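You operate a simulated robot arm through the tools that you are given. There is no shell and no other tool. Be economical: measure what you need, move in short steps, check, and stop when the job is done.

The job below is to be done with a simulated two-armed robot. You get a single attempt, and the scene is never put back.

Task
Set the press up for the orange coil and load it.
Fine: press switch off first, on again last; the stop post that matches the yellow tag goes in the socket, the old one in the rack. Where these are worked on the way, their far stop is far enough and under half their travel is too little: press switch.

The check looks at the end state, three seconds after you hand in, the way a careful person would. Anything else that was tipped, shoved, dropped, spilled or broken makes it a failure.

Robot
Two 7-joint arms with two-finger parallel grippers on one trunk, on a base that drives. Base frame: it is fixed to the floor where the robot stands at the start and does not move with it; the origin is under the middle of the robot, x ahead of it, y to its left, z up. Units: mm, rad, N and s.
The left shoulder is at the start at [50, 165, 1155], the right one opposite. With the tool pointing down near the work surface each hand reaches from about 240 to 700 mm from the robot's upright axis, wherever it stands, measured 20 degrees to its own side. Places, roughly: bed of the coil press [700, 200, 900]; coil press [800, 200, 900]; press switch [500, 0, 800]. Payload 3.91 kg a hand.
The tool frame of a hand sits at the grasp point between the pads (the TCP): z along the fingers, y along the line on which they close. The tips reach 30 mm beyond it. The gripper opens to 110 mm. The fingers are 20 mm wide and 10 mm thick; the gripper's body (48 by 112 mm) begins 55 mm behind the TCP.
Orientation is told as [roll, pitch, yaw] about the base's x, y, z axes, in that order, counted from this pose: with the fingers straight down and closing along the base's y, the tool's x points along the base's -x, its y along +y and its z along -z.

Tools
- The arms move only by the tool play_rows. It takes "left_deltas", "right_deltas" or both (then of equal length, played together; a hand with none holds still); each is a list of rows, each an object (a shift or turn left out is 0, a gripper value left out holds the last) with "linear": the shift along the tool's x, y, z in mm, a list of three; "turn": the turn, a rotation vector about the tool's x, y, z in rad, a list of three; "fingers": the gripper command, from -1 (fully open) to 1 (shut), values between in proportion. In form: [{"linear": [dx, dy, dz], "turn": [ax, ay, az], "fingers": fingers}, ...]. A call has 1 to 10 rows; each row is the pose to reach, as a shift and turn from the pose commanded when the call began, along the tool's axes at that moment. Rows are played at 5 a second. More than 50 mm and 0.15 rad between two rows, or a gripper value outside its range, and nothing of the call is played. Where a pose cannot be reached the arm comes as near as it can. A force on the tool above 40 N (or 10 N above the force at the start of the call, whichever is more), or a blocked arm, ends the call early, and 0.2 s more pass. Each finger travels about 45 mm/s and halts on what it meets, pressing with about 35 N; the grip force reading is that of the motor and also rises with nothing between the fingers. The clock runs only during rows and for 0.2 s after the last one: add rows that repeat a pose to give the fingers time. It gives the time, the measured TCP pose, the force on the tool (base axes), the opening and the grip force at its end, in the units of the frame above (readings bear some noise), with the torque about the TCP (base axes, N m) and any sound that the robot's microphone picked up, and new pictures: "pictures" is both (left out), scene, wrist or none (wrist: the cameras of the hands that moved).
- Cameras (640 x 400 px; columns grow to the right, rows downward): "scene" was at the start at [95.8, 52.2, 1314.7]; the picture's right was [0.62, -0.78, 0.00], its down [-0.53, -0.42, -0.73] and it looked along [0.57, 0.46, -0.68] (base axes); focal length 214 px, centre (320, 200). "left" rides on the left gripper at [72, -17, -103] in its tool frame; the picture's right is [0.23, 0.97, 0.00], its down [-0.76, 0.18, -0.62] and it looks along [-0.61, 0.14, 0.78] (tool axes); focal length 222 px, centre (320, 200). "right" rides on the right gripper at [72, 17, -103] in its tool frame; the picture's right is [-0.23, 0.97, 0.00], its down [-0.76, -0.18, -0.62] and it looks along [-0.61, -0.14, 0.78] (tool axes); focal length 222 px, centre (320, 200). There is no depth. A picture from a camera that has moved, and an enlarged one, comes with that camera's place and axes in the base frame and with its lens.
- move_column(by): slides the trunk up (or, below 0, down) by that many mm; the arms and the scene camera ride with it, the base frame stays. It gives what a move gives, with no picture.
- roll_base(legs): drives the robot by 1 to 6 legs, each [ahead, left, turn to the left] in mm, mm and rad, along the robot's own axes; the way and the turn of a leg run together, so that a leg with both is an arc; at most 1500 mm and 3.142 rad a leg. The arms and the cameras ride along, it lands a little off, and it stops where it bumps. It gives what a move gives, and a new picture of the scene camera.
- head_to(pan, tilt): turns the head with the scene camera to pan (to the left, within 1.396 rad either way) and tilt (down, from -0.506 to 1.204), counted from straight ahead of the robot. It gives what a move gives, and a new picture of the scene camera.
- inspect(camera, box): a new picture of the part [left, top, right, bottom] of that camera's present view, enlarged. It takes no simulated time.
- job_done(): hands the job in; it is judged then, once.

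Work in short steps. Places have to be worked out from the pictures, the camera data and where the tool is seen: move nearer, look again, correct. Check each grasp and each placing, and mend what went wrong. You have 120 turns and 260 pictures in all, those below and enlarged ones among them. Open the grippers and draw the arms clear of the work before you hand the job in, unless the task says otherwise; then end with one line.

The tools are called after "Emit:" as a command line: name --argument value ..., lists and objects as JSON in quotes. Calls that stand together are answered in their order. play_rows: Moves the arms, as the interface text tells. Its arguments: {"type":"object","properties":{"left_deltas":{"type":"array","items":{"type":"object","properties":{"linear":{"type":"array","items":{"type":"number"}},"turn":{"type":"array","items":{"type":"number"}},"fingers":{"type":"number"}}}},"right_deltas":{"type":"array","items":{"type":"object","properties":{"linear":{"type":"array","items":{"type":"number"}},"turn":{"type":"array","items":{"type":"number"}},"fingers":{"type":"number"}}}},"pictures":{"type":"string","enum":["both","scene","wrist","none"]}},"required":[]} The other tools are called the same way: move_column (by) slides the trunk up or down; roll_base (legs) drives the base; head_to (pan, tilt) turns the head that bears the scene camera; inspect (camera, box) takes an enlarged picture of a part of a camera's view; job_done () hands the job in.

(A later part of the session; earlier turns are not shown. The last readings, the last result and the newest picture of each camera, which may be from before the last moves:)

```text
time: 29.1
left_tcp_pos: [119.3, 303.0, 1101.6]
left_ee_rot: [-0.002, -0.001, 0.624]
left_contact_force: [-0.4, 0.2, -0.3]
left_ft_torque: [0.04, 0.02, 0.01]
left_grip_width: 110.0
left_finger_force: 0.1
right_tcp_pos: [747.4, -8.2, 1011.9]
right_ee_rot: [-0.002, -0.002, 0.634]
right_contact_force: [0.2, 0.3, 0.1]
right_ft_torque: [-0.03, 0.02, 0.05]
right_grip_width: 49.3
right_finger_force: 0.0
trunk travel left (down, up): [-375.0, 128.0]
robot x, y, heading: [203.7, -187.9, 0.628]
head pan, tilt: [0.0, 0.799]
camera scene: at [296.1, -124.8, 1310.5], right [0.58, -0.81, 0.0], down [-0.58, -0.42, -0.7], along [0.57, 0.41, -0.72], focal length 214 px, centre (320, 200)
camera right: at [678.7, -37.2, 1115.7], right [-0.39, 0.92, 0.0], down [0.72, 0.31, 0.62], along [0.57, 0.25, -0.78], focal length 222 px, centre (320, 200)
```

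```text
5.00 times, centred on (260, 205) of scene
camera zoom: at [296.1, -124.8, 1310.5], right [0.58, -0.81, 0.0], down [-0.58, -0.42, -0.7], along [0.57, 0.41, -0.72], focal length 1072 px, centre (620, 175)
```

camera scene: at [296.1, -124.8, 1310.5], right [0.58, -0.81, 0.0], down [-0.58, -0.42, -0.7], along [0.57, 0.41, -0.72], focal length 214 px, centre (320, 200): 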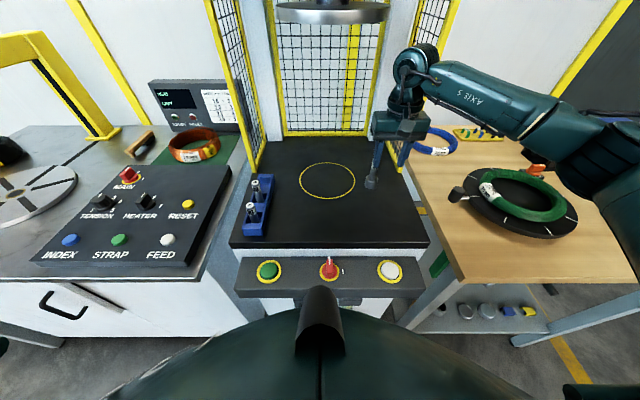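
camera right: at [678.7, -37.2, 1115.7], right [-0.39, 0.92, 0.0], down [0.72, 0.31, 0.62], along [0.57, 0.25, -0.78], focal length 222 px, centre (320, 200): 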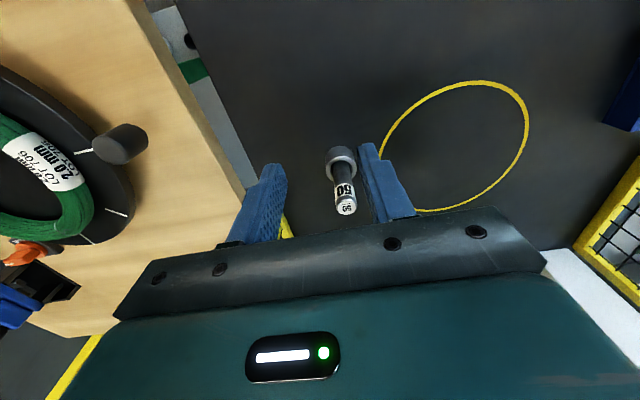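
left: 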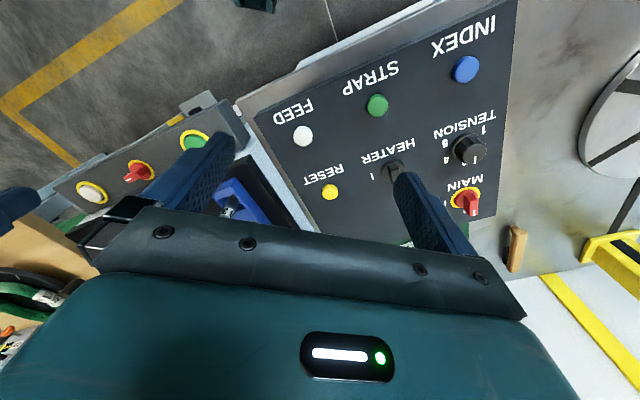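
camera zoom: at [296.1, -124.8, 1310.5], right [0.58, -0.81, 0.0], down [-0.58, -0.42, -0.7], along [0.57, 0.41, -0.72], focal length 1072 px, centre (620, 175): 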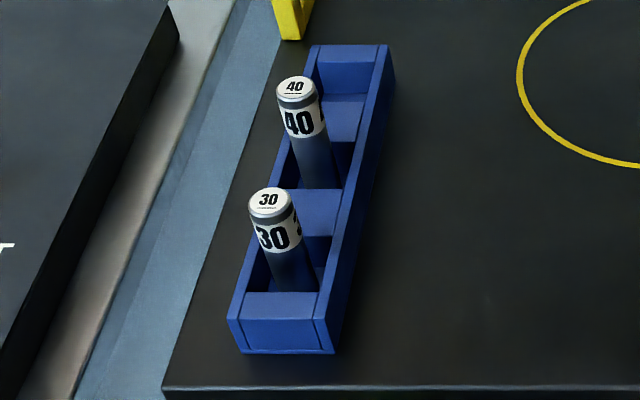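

Triangulating both zooms: post 50 axis ≈ local (608, −157), top z≈959, rim z≈890, bed ≈863. I centre the hand over it, fingers ~75 mm apart, and verify.

Emit:
play_rows --right_deltas '[{"linear": [-20, 4, 0], "fingers": -0.35}, {"linear": [-40, 8, 0]}, {"linear": [-64, 10.5, 0]}, {"linear": [-64, 10.5, 0]}]' --pictures "both"

Emit:
inspect --camera "scene" --box '[350, 120, 430, 200]'

```text
time: 30.1
left_tcp_pos: [119.6, 302.2, 1103.2]
left_ee_rot: [0.0, 0.0, 0.623]
left_contact_force: [1.1, 1.0, 0.1]
left_ft_torque: [-0.05, 0.03, -0.02]
left_grip_width: 110.0
left_finger_force: 0.1
right_tcp_pos: [790.9, 39.3, 1011.1]
right_ee_rot: [0.001, 0.001, 0.632]
right_contact_force: [0.4, -0.8, 0.2]
right_ft_torque: [0.0, 0.03, 0.05]
right_grip_width: 74.2
right_finger_force: 0.0
trunk travel left (down, up): [-375.0, 128.0]
robot x, y, heading: [205.3, -185.5, 0.621]
head pan, tilt: [0.0, 0.799]
camera scene: at [296.3, -125.0, 1310.5], right [0.58, -0.81, 0.0], down [-0.58, -0.42, -0.7], along [0.57, 0.41, -0.72], focal length 214 px, centre (320, 200)
camera right: at [723.9, 10.3, 1114.6], right [-0.39, 0.92, 0.0], down [0.72, 0.31, 0.62], along [0.57, 0.25, -0.78], focal length 222 px, centre (320, 200)
```

scene: 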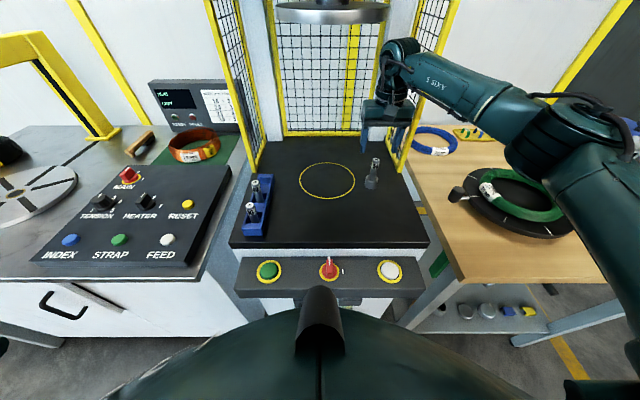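
right: 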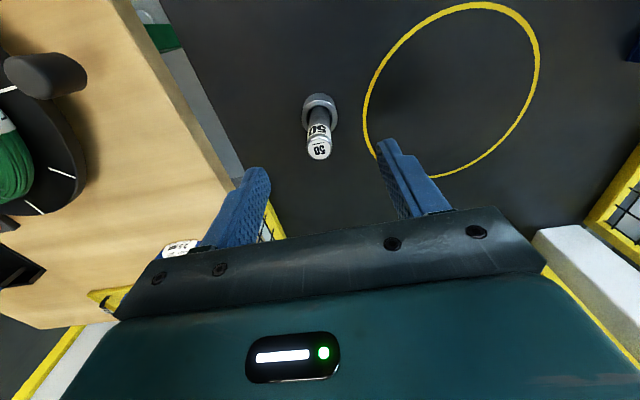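

```text
5.00 times, centred on (390, 160) of scene
camera zoom: at [296.3, -125.0, 1310.5], right [0.58, -0.81, 0.0], down [-0.58, -0.42, -0.7], along [0.57, 0.41, -0.72], focal length 1072 px, centre (-30, 400)
```

zoom: 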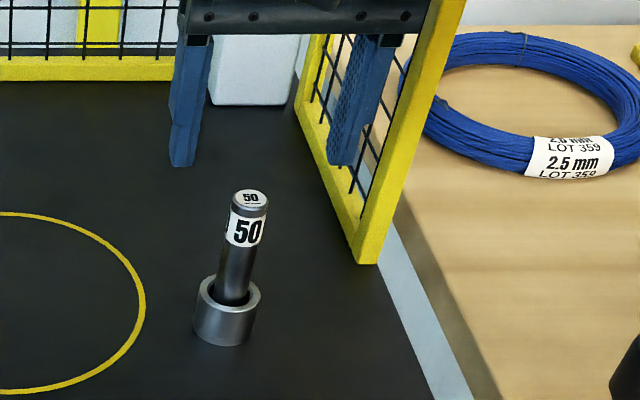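

Post lies ~6 mm ahead and 2 mm right of the TCP axis. Correct and descend to TCP z≈932, tips still above the socket rim.

Emit:
play_rows --right_deltas '[{"linear": [-6, -2, 0]}, {"linear": [-6, -2, 30]}, {"linear": [-6, -2, 60]}, {"linear": [-6, -2, 79]}, {"linear": [-6, -2, 79]}]' --pictures "wrist"

Emit:
inspect --camera "scene" --box '[350, 120, 430, 200]'

```text
time: 31.3
left_tcp_pos: [119.0, 303.1, 1102.3]
left_ee_rot: [-0.002, -0.001, 0.622]
left_contact_force: [-0.5, -0.2, -0.5]
left_ft_torque: [0.0, 0.01, 0.01]
left_grip_width: 110.2
left_finger_force: 0.0
right_tcp_pos: [796.9, 40.6, 930.4]
right_ee_rot: [0.0, -0.001, 0.634]
right_contact_force: [0.0, -0.7, 0.7]
right_ft_torque: [-0.01, -0.01, 0.02]
right_grip_width: 74.2
right_finger_force: 0.1
trunk travel left (down, up): [-375.0, 128.0]
robot x, y, heading: [201.4, -188.2, 0.626]
head pan, tilt: [0.0, 0.799]
camera right: at [728.4, 12.3, 1033.7], right [-0.39, 0.92, 0.0], down [0.72, 0.31, 0.62], along [0.57, 0.25, -0.78], focal length 222 px, centre (320, 200)
```

right: 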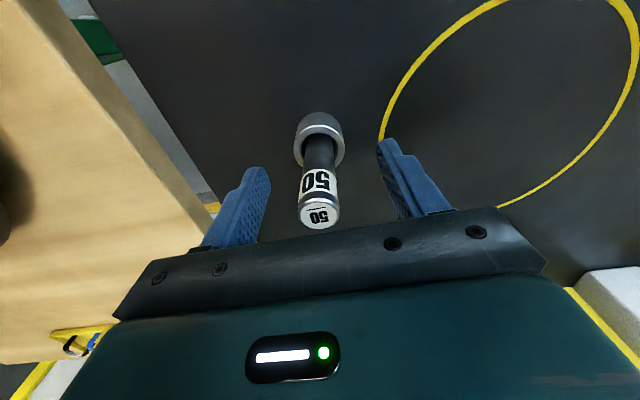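

```text
5.00 times, centred on (390, 160) of scene
camera zoom: at [296.2, -124.8, 1310.5], right [0.58, -0.81, 0.0], down [-0.58, -0.42, -0.7], along [0.57, 0.41, -0.72], focal length 1072 px, centre (-30, 400)
```

zoom: 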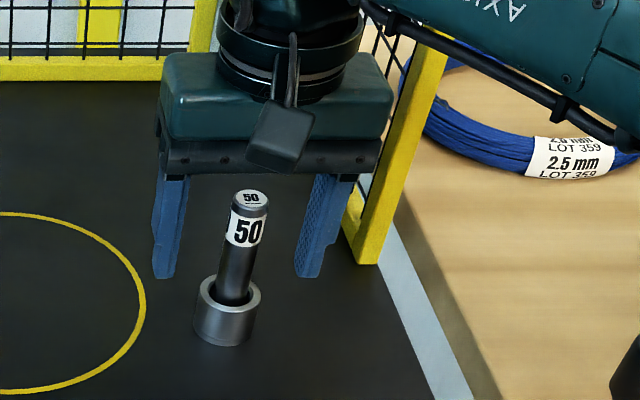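

Parallax says the post is still ~6 mm ahead and 2 mm right. Correct, lower slightly, and close.

Emit:
play_rows --right_deltas '[{"linear": [-6, -2, 4]}, {"linear": [-6, -2, 4], "fingers": 0.3}, {"linear": [-6, -2, 4], "fingers": 1}, {"linear": [-6, -2, 4], "fingers": 1}, {"linear": [-6, -2, 4], "fingers": 1}, {"linear": [-6, -2, 4], "fingers": 1}]' --pictures "wrist"

Emit:
inspect --camera "right" --box '[260, 90, 380, 240]'

```text
time: 32.7
left_tcp_pos: [118.6, 303.9, 1102.3]
left_ee_rot: [-0.002, 0.0, 0.623]
left_contact_force: [-0.3, -0.5, -0.6]
left_ft_torque: [-0.03, -0.02, 0.02]
left_grip_width: 110.2
left_finger_force: 0.0
right_tcp_pos: [801.7, 42.8, 926.9]
right_ee_rot: [0.001, 0.001, 0.633]
right_contact_force: [0.2, -0.2, -0.7]
right_ft_torque: [0.01, -0.07, 0.03]
right_grip_width: 19.2
right_finger_force: 35.1
trunk travel left (down, up): [-375.0, 128.0]
robot x, y, heading: [206.4, -191.4, 0.62]
head pan, tilt: [0.0, 0.799]
camera right: at [734.6, 14.4, 1030.3], right [-0.39, 0.92, 0.0], down [0.72, 0.31, 0.62], along [0.57, 0.24, -0.78], focal length 222 px, centre (320, 200)
```

right: 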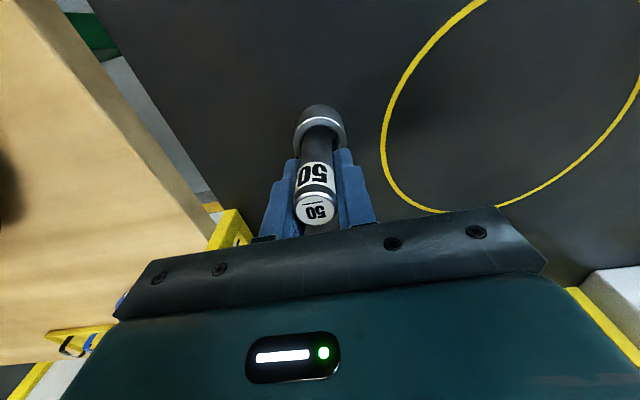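

```text
2.67 times, centred on (320, 165) of right
camera zoom: at [734.6, 14.4, 1030.3], right [-0.39, 0.92, 0.0], down [0.72, 0.31, 0.62], along [0.57, 0.24, -0.78], focal length 592 px, centre (320, 293)
```

zoom: 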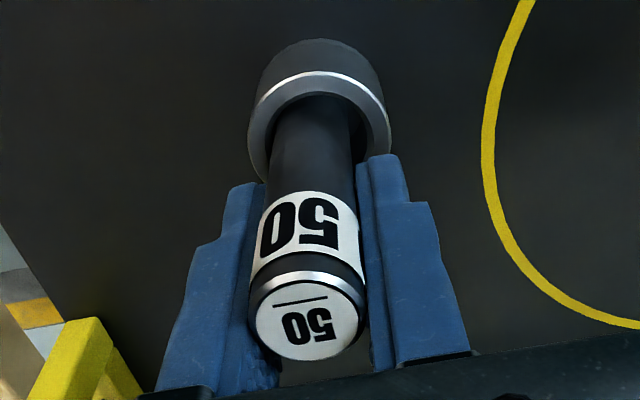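

Post 50 is gripped (19.2 mm) at TCP ≈ local (617.6, −158.5) — I'll reuse this as the socket location. Lift straight up.

Emit:
play_rows --right_deltas '[{"linear": [0, 0, -15], "fingers": 1}, {"linear": [0, 0, -30]}, {"linear": [0, 0, -50]}, {"linear": [0, 0, -75]}, {"linear": [0, 0, -100]}, {"linear": [0, 0, -115]}, {"linear": [0, 0, -115]}]' --pictures "both"

Emit:
inspect --camera "scene" --box '[340, 100, 440, 200]'

```text
time: 34.3
left_tcp_pos: [118.9, 303.3, 1102.9]
left_ee_rot: [-0.001, -0.003, 0.624]
left_contact_force: [-0.8, 0.3, -0.1]
left_ft_torque: [-0.02, 0.02, -0.02]
left_grip_width: 109.9
left_finger_force: 0.0
right_tcp_pos: [802.7, 43.6, 1042.1]
right_ee_rot: [0.0, 0.001, 0.633]
right_contact_force: [0.3, -1.0, -1.8]
right_ft_torque: [0.02, 0.0, 0.01]
right_grip_width: 19.3
right_finger_force: 34.9
trunk travel left (down, up): [-375.0, 128.0]
robot x, y, heading: [206.6, -195.1, 0.615]
head pan, tilt: [0.0, 0.799]
camera scene: at [296.5, -124.7, 1310.5], right [0.58, -0.81, 0.0], down [-0.58, -0.42, -0.7], along [0.57, 0.41, -0.72], focal length 214 px, centre (320, 200)
camera right: at [735.2, 14.1, 1145.1], right [-0.39, 0.92, 0.0], down [0.72, 0.31, 0.62], along [0.57, 0.24, -0.78], focal length 222 px, centre (320, 200)
```

scene: 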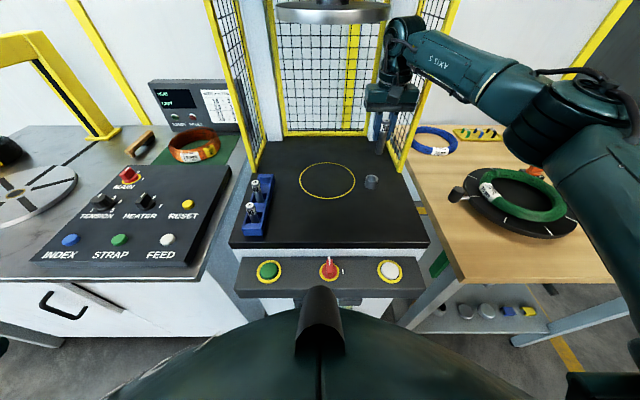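
right: 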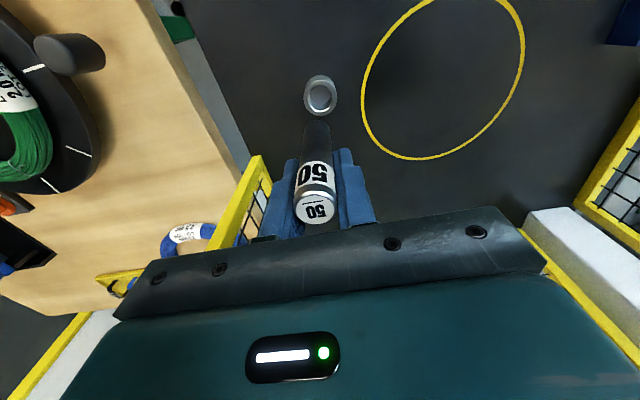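

```text
4.00 times, centred on (390, 150) of scene
camera zoom: at [296.5, -124.7, 1310.5], right [0.58, -0.81, 0.0], down [-0.58, -0.42, -0.7], along [0.57, 0.41, -0.72], focal length 858 px, centre (40, 400)
```

zoom: 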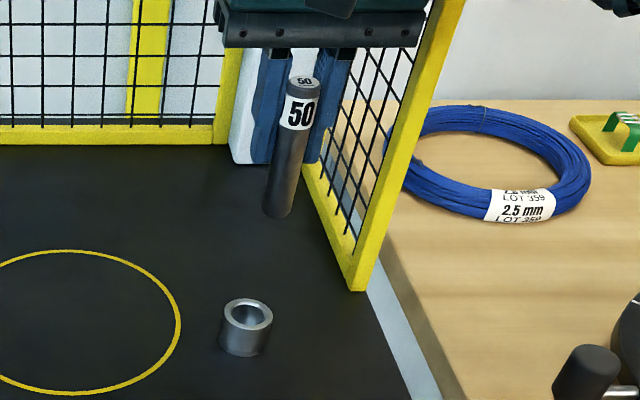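

Post is ~92 mm long, ≈68 mm of it below the TCP. The empty rear rack slot is ≈ local (599, 167); to reach it with the right hand I lower to pass under the ram, back off a touch and shift the base left.

Emit:
play_rows --right_deltas '[{"linear": [0, 0, 20], "fingers": 1}, {"linear": [0, 0, 40]}, {"linear": [0, 0, 52]}]' --pictures "none"

Emit:
roll_base --legs '[[-8, 0, 0], [0, 100, 0]]'

```text
time: 35.1
left_tcp_pos: [120.4, 303.7, 1103.8]
left_ee_rot: [-0.002, 0.0, 0.624]
left_contact_force: [-0.3, 0.0, 0.9]
left_ft_torque: [0.04, 0.02, 0.04]
left_grip_width: 110.0
left_finger_force: 0.0
right_tcp_pos: [801.9, 43.0, 988.9]
right_ee_rot: [0.001, 0.001, 0.634]
right_contact_force: [-0.1, 0.8, -2.1]
right_ft_torque: [0.0, -0.02, 0.0]
right_grip_width: 19.1
right_finger_force: 34.7
trunk travel left (down, up): [-375.0, 128.0]
robot x, y, heading: [200.6, -190.0, 0.621]
head pan, tilt: [0.0, 0.799]
```

```text
time: 37.0
left_tcp_pos: [55.5, 379.8, 1103.3]
left_ee_rot: [-0.002, 0.0, 0.623]
left_contact_force: [-0.1, 0.8, -0.2]
left_ft_torque: [0.0, 0.0, 0.0]
left_grip_width: 110.1
left_finger_force: 0.1
right_tcp_pos: [738.4, 119.4, 989.4]
right_ee_rot: [-0.001, 0.002, 0.634]
right_contact_force: [-1.2, -0.3, -2.7]
right_ft_torque: [0.01, -0.01, 0.0]
right_grip_width: 19.2
right_finger_force: 34.8
trunk travel left (down, up): [-375.0, 128.0]
robot x, y, heading: [142.0, -115.1, 0.623]
head pan, tilt: [0.0, 0.799]
camera scene: at [232.0, -48.9, 1310.5], right [0.58, -0.81, 0.0], down [-0.58, -0.42, -0.7], along [0.57, 0.41, -0.72], focal length 214 px, centre (320, 200)
```

scene: 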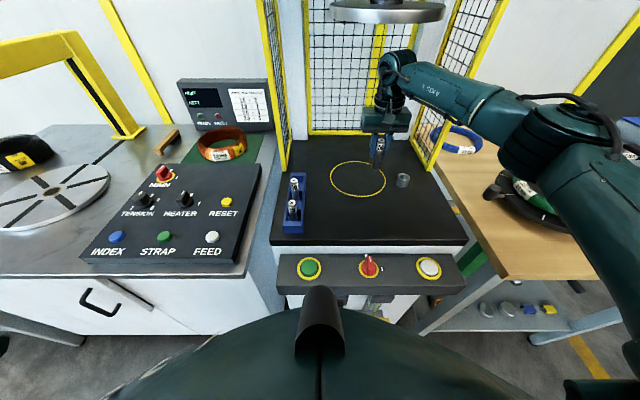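

Hand is at local ≈(611,−59). Move left toward the rack's empty slot, stopping short to look.

Emit:
play_rows --right_deltas '[{"linear": [5, 45, 0], "fingers": 1}, {"linear": [10, 90, 0]}, {"linear": [18, 130, 0]}, {"linear": [25, 165, 0]}, {"linear": [30, 190, 0]}, {"linear": [30, 190, 0]}]' --pictures "both"

Emit:
inspect --camera "scene" --box '[265, 130, 345, 240]'

Emit:
inspect --camera "right" --box '[260, 30, 460, 210]'

```text
time: 38.4
left_tcp_pos: [55.5, 378.5, 1103.2]
left_ee_rot: [0.0, 0.001, 0.624]
left_contact_force: [0.1, -0.4, -0.1]
left_ft_torque: [0.03, 0.02, 0.01]
left_grip_width: 109.8
left_finger_force: 0.1
right_tcp_pos: [602.5, 252.6, 990.1]
right_ee_rot: [0.0, 0.0, 0.634]
right_contact_force: [1.5, 0.4, -2.6]
right_ft_torque: [0.01, -0.01, 0.0]
right_grip_width: 19.2
right_finger_force: 34.8
trunk travel left (down, up): [-375.0, 128.0]
robot x, y, heading: [140.6, -114.5, 0.629]
head pan, tilt: [0.0, 0.799]
camera scene: at [232.4, -49.3, 1310.5], right [0.58, -0.81, 0.0], down [-0.58, -0.42, -0.7], along [0.57, 0.41, -0.72], focal length 214 px, centre (320, 200)
camera right: at [534.0, 224.2, 1093.4], right [-0.39, 0.92, 0.0], down [0.72, 0.31, 0.62], along [0.57, 0.24, -0.78], focal length 222 px, centre (320, 200)
```

scene: 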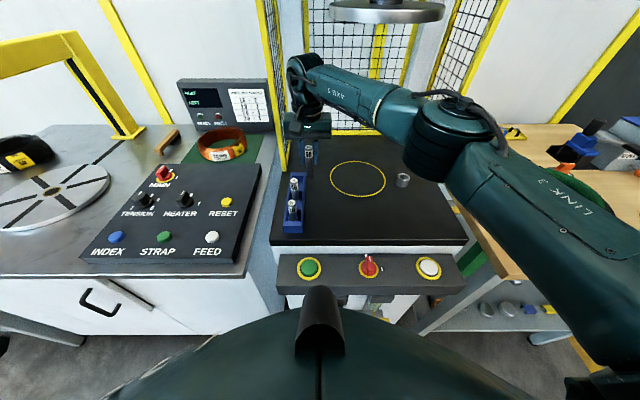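
right: 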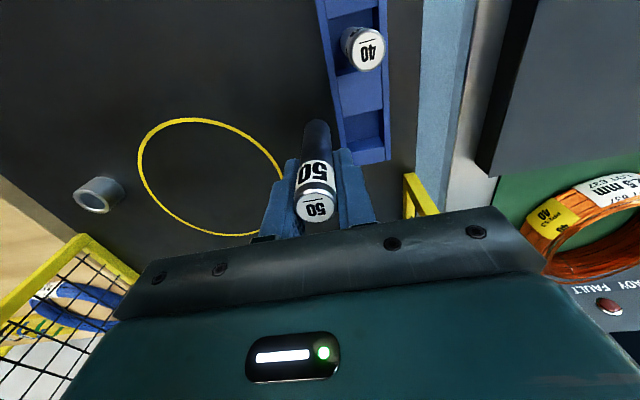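

```text
3.64 times, centred on (305, 185) of scene
camera zoom: at [232.4, -49.3, 1310.5], right [0.58, -0.81, 0.0], down [-0.58, -0.42, -0.7], along [0.57, 0.41, -0.72], focal length 780 px, centre (374, 254)
```

zoom: 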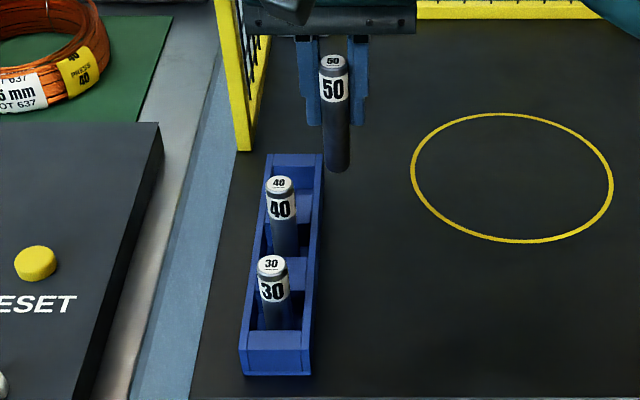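

```text
2.22 times, centred on (360, 120) of right
camera zoom: at [534.0, 224.2, 1093.4], right [-0.39, 0.92, 0.0], down [0.72, 0.31, 0.62], along [0.57, 0.24, -0.78], focal length 494 px, centre (231, 378)
```

zoom: 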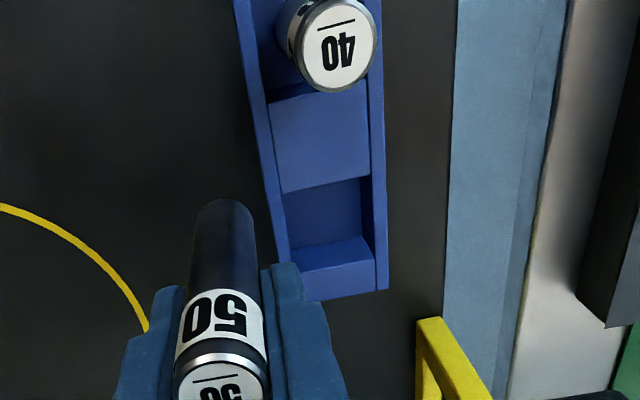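

The empty cell spans F≈580–615, centre ≈(598, 168.5), inner width ~33 mm for the 19 mm post. Move the post above it and check.

Emit:
play_rows --right_deltas '[{"linear": [-8, 15, 0], "fingers": 1}, {"linear": [-15, 30, 0]}, {"linear": [-20, 40.5, 0]}, {"linear": [-20, 40.5, 20]}, {"linear": [-20, 40.5, 20]}]' --pictures "wrist"

Emit:
inspect --camera "scene" --box '[265, 130, 345, 240]'

Emit:
inspect --camera "right" --box '[240, 60, 400, 230]'

```text
time: 39.5
left_tcp_pos: [55.4, 378.5, 1103.1]
left_ee_rot: [-0.003, -0.001, 0.624]
left_contact_force: [0.1, 0.0, 0.2]
left_ft_torque: [0.0, -0.01, -0.01]
left_grip_width: 109.9
left_finger_force: 0.1
right_tcp_pos: [582.7, 276.9, 975.3]
right_ee_rot: [0.001, 0.001, 0.634]
right_contact_force: [-0.7, 1.1, -1.8]
right_ft_torque: [0.02, -0.01, 0.02]
right_grip_width: 19.4
right_finger_force: 35.1
right hand out of reach, approached as far as the arm can: row 2, 3, 4, 5
trunk travel left (down, up): [-375.0, 128.0]
robot x, y, heading: [146.1, -115.8, 0.625]
head pan, tilt: [0.0, 0.799]
camera right: at [515.0, 249.3, 1079.6], right [-0.39, 0.92, 0.0], down [0.72, 0.31, 0.62], along [0.57, 0.24, -0.78], focal length 222 px, centre (320, 200)
```

right: 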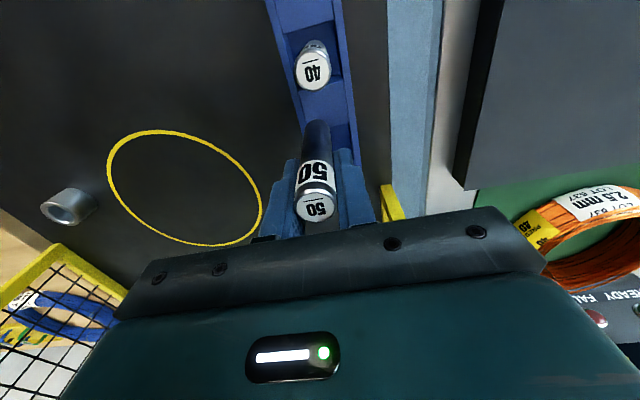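

```text
3.64 times, centred on (305, 185) of scene
camera zoom: at [232.3, -49.1, 1310.5], right [0.58, -0.81, 0.0], down [-0.58, -0.42, -0.7], along [0.57, 0.41, -0.72], focal length 780 px, centre (374, 254)
```

zoom: 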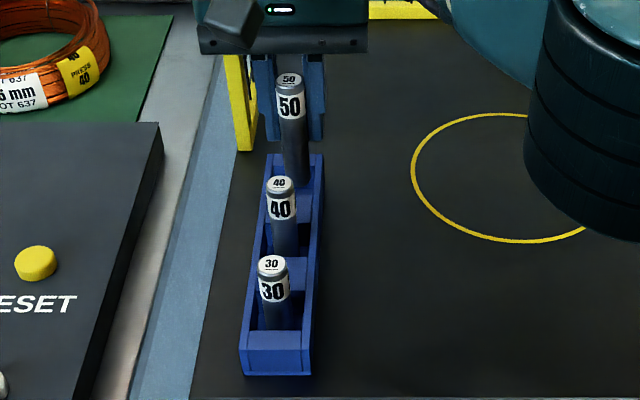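

```text
2.35 times, centred on (320, 145) of right
camera zoom: at [515.0, 249.3, 1079.6], right [-0.39, 0.92, 0.0], down [0.72, 0.31, 0.62], along [0.57, 0.24, -0.78], focal length 523 px, centre (320, 329)
```

zoom: 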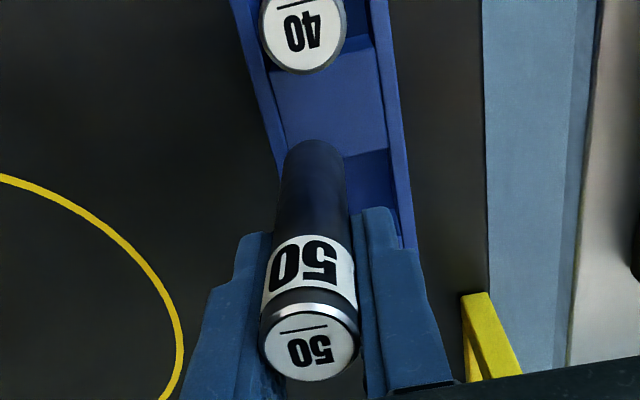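

The right arm ran out of reach at (576,159). I pull the hand back right and shift the base another ~100 mm left and 6 mm ahead.

Emit:
play_rows --right_deltas '[{"linear": [15, -20, -20], "fingers": 1}, {"linear": [15, -60, -20]}, {"linear": [12, -100, -20]}, {"linear": [10, -106, -20]}, {"linear": [10, -106, -20]}]' --pictures "none"

Emit:
roll_base --legs '[[0, 100, 0], [5, 0, 0]]'

Emit:
play_rows --right_deltas '[{"linear": [0, 0, 0]}]' --pictures "wrist"

```text
time: 40.8
left_tcp_pos: [55.2, 378.9, 1103.1]
left_ee_rot: [-0.002, 0.0, 0.624]
left_contact_force: [0.3, -0.2, -0.1]
left_ft_torque: [-0.02, -0.01, 0.02]
left_grip_width: 110.4
left_finger_force: 0.1
right_tcp_pos: [637.6, 187.1, 996.5]
right_ee_rot: [0.0, 0.001, 0.634]
right_contact_force: [-0.1, 0.5, -2.1]
right_ft_torque: [0.03, -0.04, 0.03]
right_grip_width: 19.2
right_finger_force: 35.2
trunk travel left (down, up): [-375.0, 128.0]
robot x, y, heading: [139.7, -113.8, 0.626]
head pan, tilt: [0.0, 0.799]
```

```text
time: 42.6
left_tcp_pos: [1.5, 463.2, 1102.6]
left_ee_rot: [-0.002, 0.001, 0.624]
left_contact_force: [-0.2, -0.1, 0.8]
left_ft_torque: [0.01, 0.01, 0.01]
left_grip_width: 109.9
left_finger_force: 0.0
right_tcp_pos: [582.2, 269.8, 995.8]
right_ee_rot: [0.0, 0.002, 0.634]
right_contact_force: [0.6, -0.4, -1.8]
right_ft_torque: [0.01, 0.0, 0.03]
right_grip_width: 19.5
right_finger_force: 35.1
trunk travel left (down, up): [-375.0, 128.0]
robot x, y, heading: [87.1, -31.1, 0.62]
head pan, tilt: [0.0, 0.799]
camera scene: at [177.9, 35.1, 1310.4], right [0.58, -0.81, 0.0], down [-0.58, -0.42, -0.7], along [0.57, 0.41, -0.72], focal length 214 px, centre (320, 200)
```

scene: 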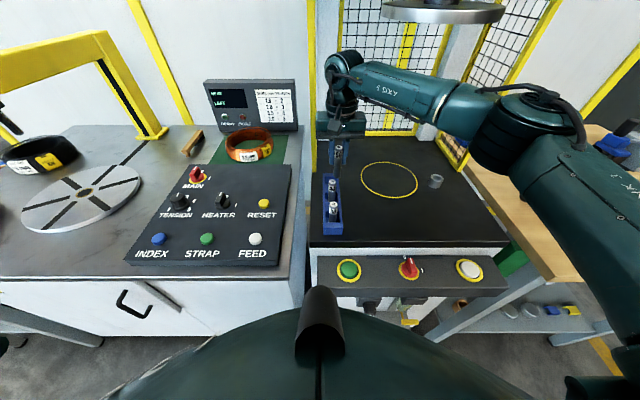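

```text
time: 43.0
left_tcp_pos: [1.1, 462.4, 1103.3]
left_ee_rot: [-0.002, 0.0, 0.624]
left_contact_force: [-0.1, -0.4, 0.0]
left_ft_torque: [-0.01, 0.0, -0.04]
left_grip_width: 110.0
left_finger_force: 0.1
right_tcp_pos: [582.8, 269.9, 996.7]
right_ee_rot: [-0.001, 0.002, 0.633]
right_contact_force: [-0.2, 0.6, -2.5]
right_ft_torque: [0.03, -0.04, -0.01]
right_grip_width: 19.4
right_finger_force: 34.9
trunk travel left (down, up): [-375.0, 128.0]
robot x, y, heading: [82.2, -30.1, 0.623]
head pan, tilt: [0.0, 0.799]
camera right: at [515.0, 241.6, 1099.8], right [-0.39, 0.92, 0.0], down [0.72, 0.31, 0.62], along [0.57, 0.24, -0.78], focal length 222 px, centre (320, 200)
```

right: 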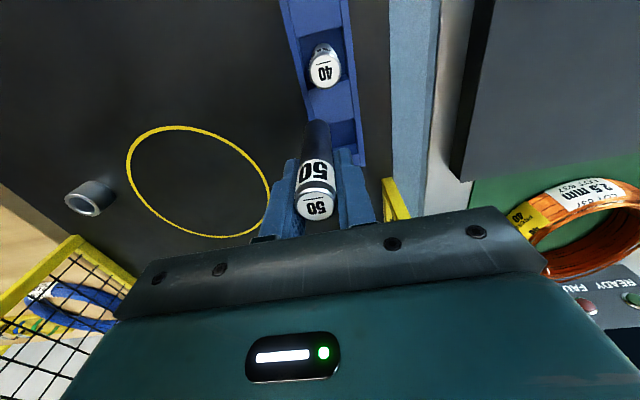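

TCP at local (572,154); move to (598,168.5) and hover low.

Emit:
play_rows --right_deltas '[{"linear": [-13, 7, 0], "fingers": 1}, {"linear": [-26, 14.5, 0]}, {"linear": [-26, 14.5, 15]}, {"linear": [-26, 14.5, 28]}, {"linear": [-26, 14.5, 28]}]' --pictures "none"

Emit:
inspect --camera "scene" --box '[300, 130, 380, 240]'

Emit:
inspect --camera "right" --box '[240, 60, 400, 230]'

```text
time: 44.2
left_tcp_pos: [1.4, 462.8, 1102.8]
left_ee_rot: [-0.001, 0.0, 0.624]
left_contact_force: [0.2, 0.3, 0.4]
left_ft_torque: [0.01, 0.02, -0.04]
left_grip_width: 109.9
left_finger_force: 0.1
right_tcp_pos: [594.3, 296.7, 968.6]
right_ee_rot: [0.0, -0.001, 0.633]
right_contact_force: [0.6, 0.1, -3.4]
right_ft_torque: [0.0, -0.01, -0.02]
right_grip_width: 19.3
right_finger_force: 34.1
trunk travel left (down, up): [-375.0, 128.0]
robot x, y, heading: [87.5, -28.0, 0.625]
head pan, tilt: [0.0, 0.799]
```

```text
3.64 times, centred on (340, 185) of scene
camera zoom: at [177.7, 34.9, 1310.5], right [0.58, -0.81, 0.0], down [-0.58, -0.42, -0.7], along [0.57, 0.41, -0.72], focal length 780 px, centre (247, 254)
```

zoom: 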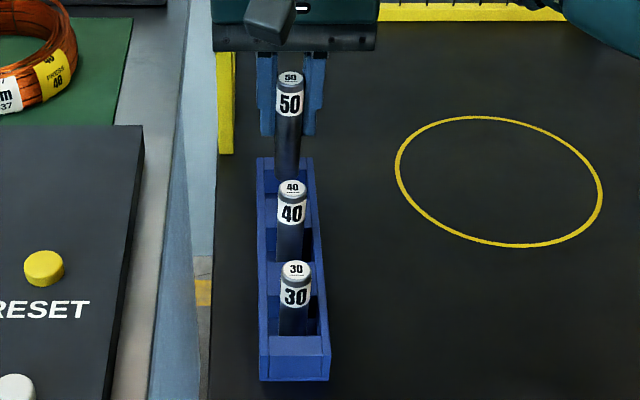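

```text
2.35 times, centred on (320, 145) of right
camera zoom: at [526.8, 268.5, 1072.0], right [-0.39, 0.92, 0.0], down [0.72, 0.31, 0.62], along [0.57, 0.24, -0.78], focal length 523 px, centre (320, 329)
```

zoom: 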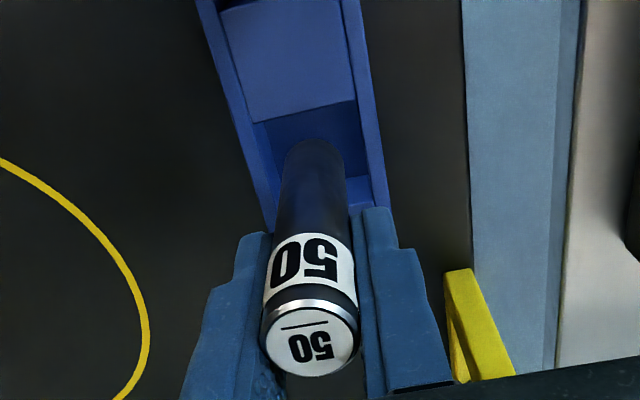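

Aligned: post bottom sits centred over the cell. Lower it until light contact.

Emit:
play_rows --right_deltas '[{"linear": [0, 0, 10], "fingers": 1}, {"linear": [0, 0, 20]}, {"linear": [0, 0, 30]}, {"linear": [0, 0, 36]}, {"linear": [0, 0, 39]}, {"linear": [0, 0, 42]}, {"linear": [0, 0, 44]}, {"linear": [0, 0, 44]}]' --pictures "wrist"

Emit:
inspect --camera "scene" --box '[300, 130, 380, 240]'

```text
time: 46.0
left_tcp_pos: [-1.1, 461.9, 1103.1]
left_ee_rot: [-0.001, -0.004, 0.623]
left_contact_force: [-0.6, -0.1, 0.3]
left_ft_torque: [0.04, -0.01, -0.01]
left_grip_width: 110.1
left_finger_force: 0.1
right_tcp_pos: [594.0, 297.8, 928.3]
right_ee_rot: [0.002, -0.01, 0.632]
right_contact_force: [4.7, -0.9, 28.8]
right_ft_torque: [-0.46, -0.1, 0.09]
right_grip_width: 19.4
right_finger_force: 35.3
trunk travel left (down, up): [-375.0, 128.0]
robot x, y, heading: [87.1, -31.2, 0.63]
head pan, tilt: [0.0, 0.799]
camera right: at [526.0, 268.0, 1032.5], right [-0.39, 0.92, 0.0], down [0.72, 0.3, 0.63], along [0.58, 0.25, -0.78], focal length 222 px, centre (320, 200)
```

right: 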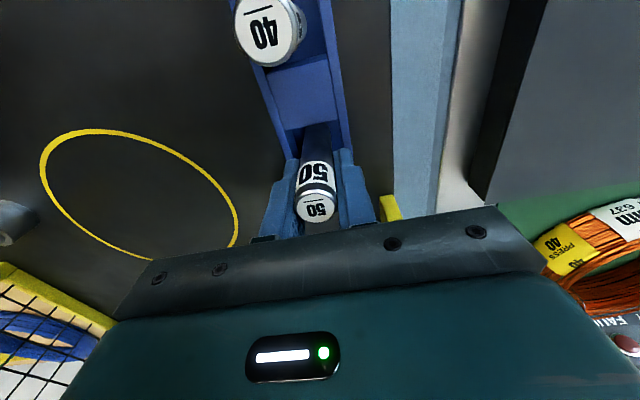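

```text
3.64 times, centred on (340, 185) of scene
camera zoom: at [175.5, 33.2, 1311.0], right [0.58, -0.81, 0.0], down [-0.58, -0.42, -0.7], along [0.57, 0.41, -0.72], focal length 780 px, centre (247, 254)
```

zoom: 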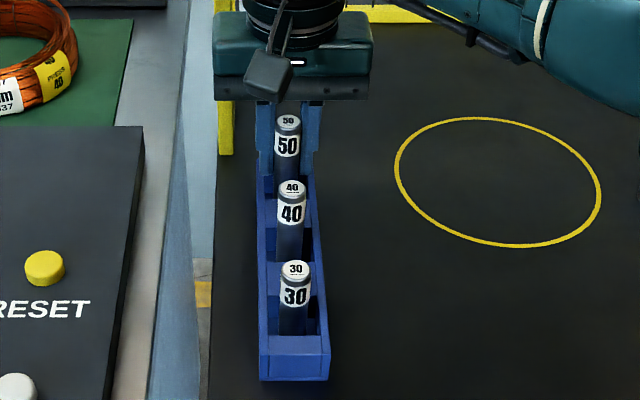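

The post reached the slot floor (29 N up). Relax 3 mm, open gently, then rise.

Emit:
play_rows --right_deltas '[{"linear": [0, 0, -3], "fingers": 1}, {"linear": [0, 0, -3], "fingers": 0.55}, {"linear": [0, 0, -3], "fingers": 0.45}, {"linear": [0, 0, -3], "fingers": 0.45}, {"linear": [0, 0, -20], "fingers": 0.45}, {"linear": [0, 0, -45], "fingers": 0.45}, {"linear": [0, 0, -80], "fingers": 0.45}, {"linear": [0, 0, -95], "fingers": 0.3}]' --pictures "both"

Emit:
inspect --camera "scene" --box '[300, 130, 380, 240]'

Emit:
inspect --camera "right" --box '[200, 0, 400, 200]'

```text
time: 47.8
left_tcp_pos: [0.2, 462.8, 1102.4]
left_ee_rot: [-0.001, -0.001, 0.622]
left_contact_force: [0.1, 0.7, 0.8]
left_ft_torque: [-0.02, -0.02, -0.03]
left_grip_width: 110.2
left_finger_force: 0.0
right_tcp_pos: [594.8, 296.0, 1019.8]
right_ee_rot: [0.002, 0.002, 0.63]
right_contact_force: [-0.2, -0.6, -1.5]
right_ft_torque: [0.01, 0.01, -0.02]
right_grip_width: 38.6
right_finger_force: 0.0
trunk travel left (down, up): [-375.0, 128.0]
robot x, y, heading: [87.7, -30.4, 0.626]
head pan, tilt: [0.0, 0.799]
camera scene: at [177.4, 34.8, 1310.5], right [0.58, -0.81, 0.0], down [-0.58, -0.42, -0.7], along [0.57, 0.41, -0.72], focal length 214 px, centre (320, 200)
camera right: at [527.0, 267.2, 1123.0], right [-0.39, 0.92, 0.0], down [0.72, 0.31, 0.62], along [0.57, 0.24, -0.78], focal length 222 px, centre (320, 200)
```

scene: 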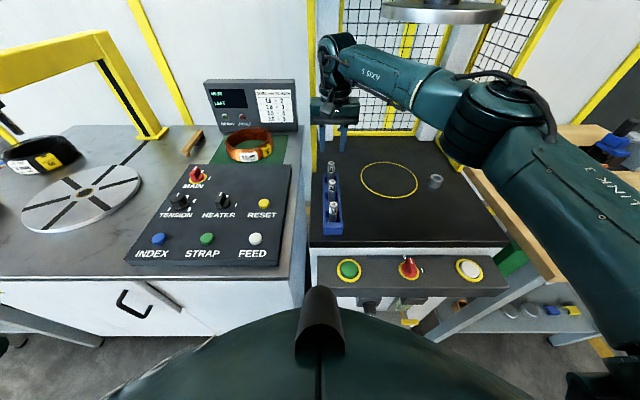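
right: 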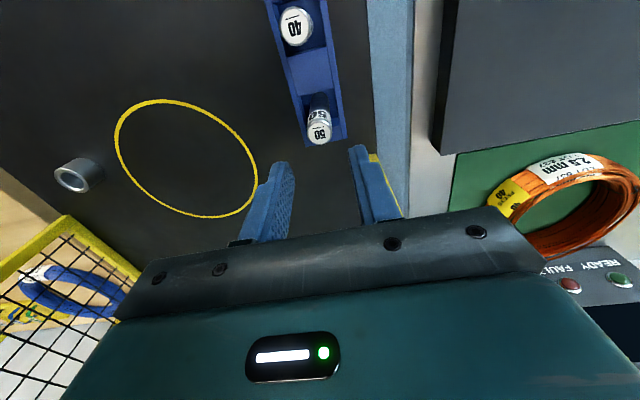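

```text
3.64 times, centred on (340, 185) of scene
camera zoom: at [177.4, 34.8, 1310.5], right [0.58, -0.81, 0.0], down [-0.58, -0.42, -0.7], along [0.57, 0.41, -0.72], focal length 780 px, centre (247, 254)
```

zoom: 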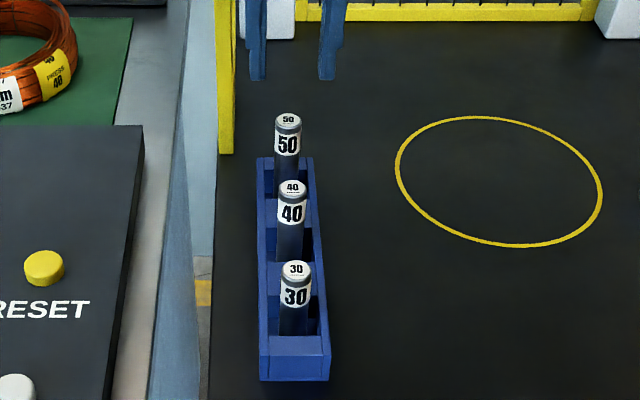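

```text
2.00 times, centred on (300, 100) of right
camera zoom: at [527.0, 267.2, 1123.0], right [-0.39, 0.92, 0.0], down [0.72, 0.31, 0.62], along [0.57, 0.24, -0.78], focal length 444 px, centre (360, 400)
```

zoom: 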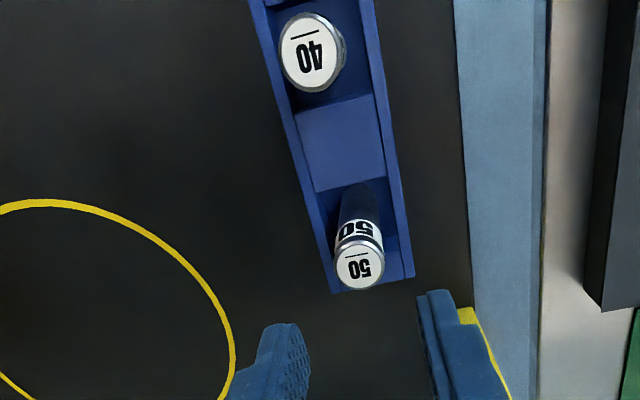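

Post 50 stands in the rear slot. Post 40 is ≈72 mm nearer at local (525,168.5); move over it, fingers ~62 mm, and check.

Emit:
play_rows --right_deltas '[{"linear": [30, 0.5, 0], "fingers": -0.12}, {"linear": [60, 1, 0]}, {"linear": [72, 1.3, 0]}, {"linear": [72, 1.3, 25]}, {"linear": [72, 1.3, 25]}]' --pictures "wrist"

Emit:
inspect --camera "scene" --box '[300, 130, 380, 240]'

```text
time: 49.0
left_tcp_pos: [0.7, 462.2, 1103.4]
left_ee_rot: [-0.001, -0.001, 0.622]
left_contact_force: [0.3, 0.4, -0.3]
left_ft_torque: [-0.02, -0.02, 0.03]
left_grip_width: 109.9
left_finger_force: 0.1
right_tcp_pos: [534.7, 256.0, 993.9]
right_ee_rot: [0.0, 0.0, 0.633]
right_contact_force: [-1.1, 0.0, 0.9]
right_ft_torque: [0.01, -0.03, 0.01]
right_grip_width: 61.7
right_finger_force: 0.1
trunk travel left (down, up): [-375.0, 128.0]
robot x, y, heading: [85.3, -29.9, 0.623]
head pan, tilt: [0.0, 0.799]
camera right: at [466.9, 226.3, 1097.5], right [-0.39, 0.92, 0.0], down [0.72, 0.31, 0.62], along [0.57, 0.24, -0.78], focal length 222 px, centre (320, 200)
```

right: 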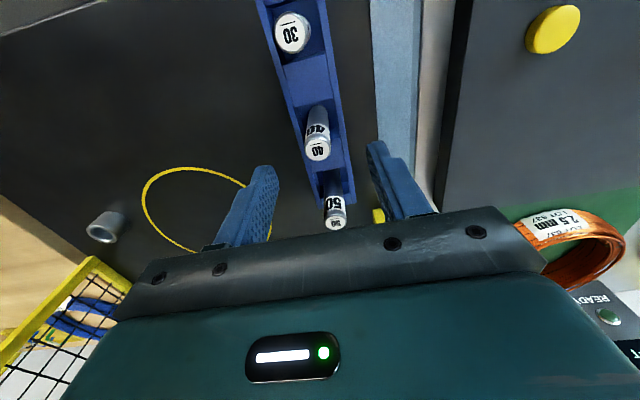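

```text
3.64 times, centred on (340, 185) of scene
camera zoom: at [177.4, 34.8, 1310.5], right [0.58, -0.81, 0.0], down [-0.58, -0.42, -0.7], along [0.57, 0.41, -0.72], focal length 780 px, centre (247, 254)
```

zoom: 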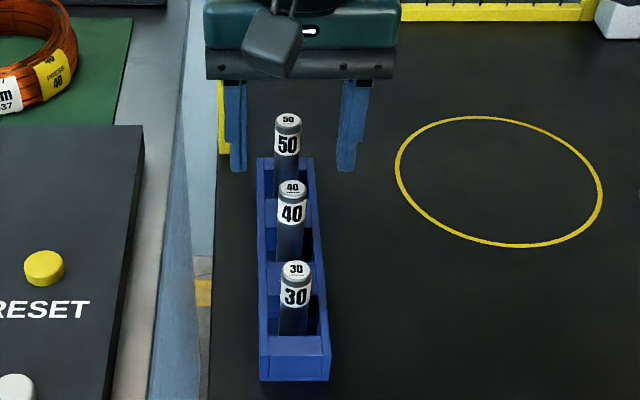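

Post 40 lies on the tool axis. Descend 65 mm and close.

Emit:
play_rows --right_deltas '[{"linear": [0, 0, 30], "fingers": -0.12}, {"linear": [0, 0, 55]}, {"linear": [0, 0, 65]}, {"linear": [0, 0, 65], "fingers": 1}, {"linear": [0, 0, 65], "fingers": 1}, {"linear": [0, 0, 65], "fingers": 1}, {"linear": [0, 0, 65], "fingers": 1}]' --pictures "wrist"

```text
time: 50.6
left_tcp_pos: [1.1, 462.6, 1103.4]
left_ee_rot: [-0.001, 0.0, 0.622]
left_contact_force: [-0.5, 0.1, 0.1]
left_ft_torque: [-0.01, -0.04, 0.02]
left_grip_width: 110.0
left_finger_force: 0.0
right_tcp_pos: [535.3, 255.1, 929.3]
right_ee_rot: [0.0, 0.001, 0.634]
right_contact_force: [-0.1, 0.5, 0.1]
right_ft_torque: [-0.09, -0.08, 0.0]
right_grip_width: 19.4
right_finger_force: 34.9
trunk travel left (down, up): [-375.0, 128.0]
robot x, y, heading: [86.2, -31.3, 0.624]
head pan, tilt: [0.0, 0.799]
camera right: at [467.6, 226.3, 1032.8], right [-0.39, 0.92, 0.0], down [0.72, 0.31, 0.62], along [0.57, 0.24, -0.78], focal length 222 px, centre (320, 200)
```

right: 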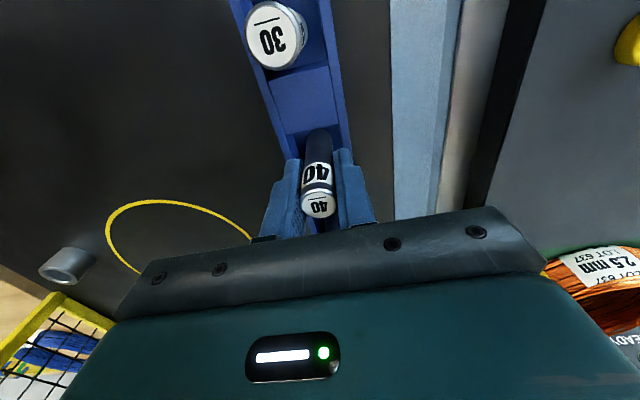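

Post 40 gripped. Lift, carry it right over the bed low under the ram, then shift the base back right.

Emit:
play_rows --right_deltas '[{"linear": [0, 0, -20], "fingers": 1}, {"linear": [0, 0, -45]}, {"linear": [0, 0, -72]}, {"linear": [-10, -40, -72]}, {"linear": [-30, -80, -72]}, {"linear": [-55, -112, -72]}, {"linear": [-55, -112, -72]}]' --pictures "wrist"

Emit:
roll_base --legs '[[0, -195, 0], [6, 0, 0]]'

Emit:
play_rows --right_deltas '[{"linear": [0, 0, 0]}]' --pictures "wrist"

```text
time: 52.2
left_tcp_pos: [1.1, 461.9, 1102.4]
left_ee_rot: [-0.003, -0.001, 0.625]
left_contact_force: [-0.1, -0.7, 0.0]
left_ft_torque: [0.06, -0.02, -0.01]
left_grip_width: 110.0
left_finger_force: 0.1
right_tcp_pos: [646.8, 197.1, 999.6]
right_ee_rot: [0.001, 0.001, 0.634]
right_contact_force: [0.3, 0.4, -2.0]
right_ft_torque: [-0.01, 0.03, 0.01]
right_grip_width: 19.0
right_finger_force: 35.0
trunk travel left (down, up): [-375.0, 128.0]
robot x, y, heading: [86.6, -30.7, 0.616]
head pan, tilt: [0.0, 0.799]
camera right: at [578.1, 168.4, 1104.1], right [-0.39, 0.92, 0.0], down [0.72, 0.31, 0.62], along [0.57, 0.24, -0.78], focal length 222 px, centre (320, 200)
```

right: 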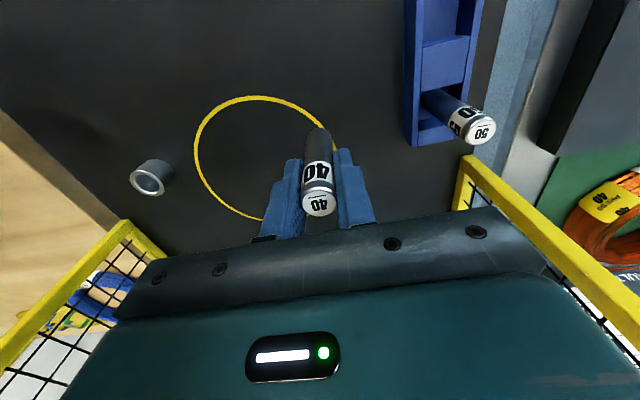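

```text
time: 55.0
left_tcp_pos: [115.3, 310.2, 1103.1]
left_ee_rot: [-0.003, 0.0, 0.621]
left_contact_force: [-0.2, -0.6, -0.2]
left_ft_torque: [0.0, -0.02, -0.02]
left_grip_width: 110.0
left_finger_force: 0.0
right_tcp_pos: [760.4, 43.5, 999.7]
right_ee_rot: [-0.001, 0.001, 0.632]
right_contact_force: [-0.1, -0.8, -1.8]
right_ft_torque: [0.02, -0.03, 0.01]
right_grip_width: 19.2
right_finger_force: 34.9
trunk travel left (down, up): [-375.0, 128.0]
robot x, y, heading: [201.1, -183.4, 0.626]
head pan, tilt: [0.0, 0.799]
stopped in leg 2: the robot was blocked; the commanded pose is now the measured one
camera scene: at [292.4, -118.4, 1310.5], right [0.58, -0.81, 0.0], down [-0.58, -0.42, -0.7], along [0.57, 0.41, -0.72], focal length 214 px, centre (320, 200)
```

scene: 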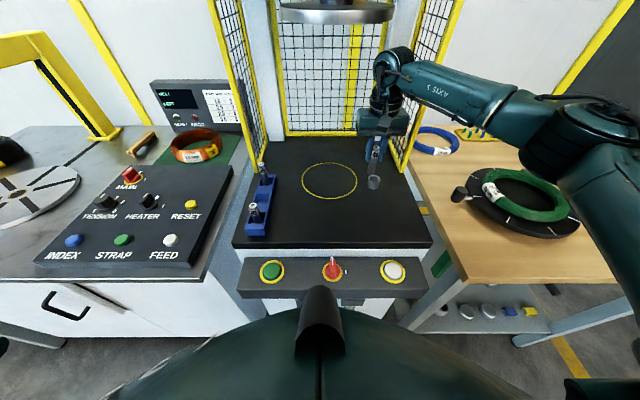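

```text
time: 55.4
left_tcp_pos: [116.6, 309.1, 1103.7]
left_ee_rot: [-0.001, 0.0, 0.622]
left_contact_force: [0.0, -0.4, -0.5]
left_ft_torque: [-0.02, 0.05, 0.03]
left_grip_width: 110.1
left_finger_force: 0.0
right_tcp_pos: [760.2, 44.5, 1000.5]
right_ee_rot: [0.002, 0.001, 0.632]
right_contact_force: [-0.2, -0.1, -1.7]
right_ft_torque: [-0.03, -0.02, 0.0]
right_grip_width: 19.1
right_finger_force: 35.0
trunk travel left (down, up): [-375.0, 128.0]
robot x, y, heading: [198.9, -182.9, 0.623]
head pan, tilt: [0.0, 0.799]
camera right: at [692.8, 15.2, 1103.8], right [-0.39, 0.92, 0.0], down [0.72, 0.31, 0.62], along [0.57, 0.24, -0.78], focal length 222 px, centre (320, 200)
```

right: 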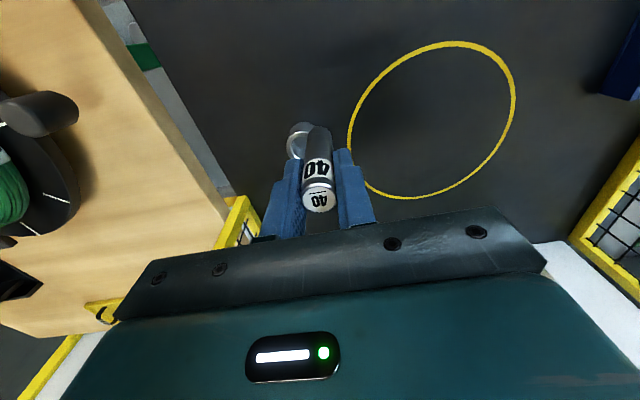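

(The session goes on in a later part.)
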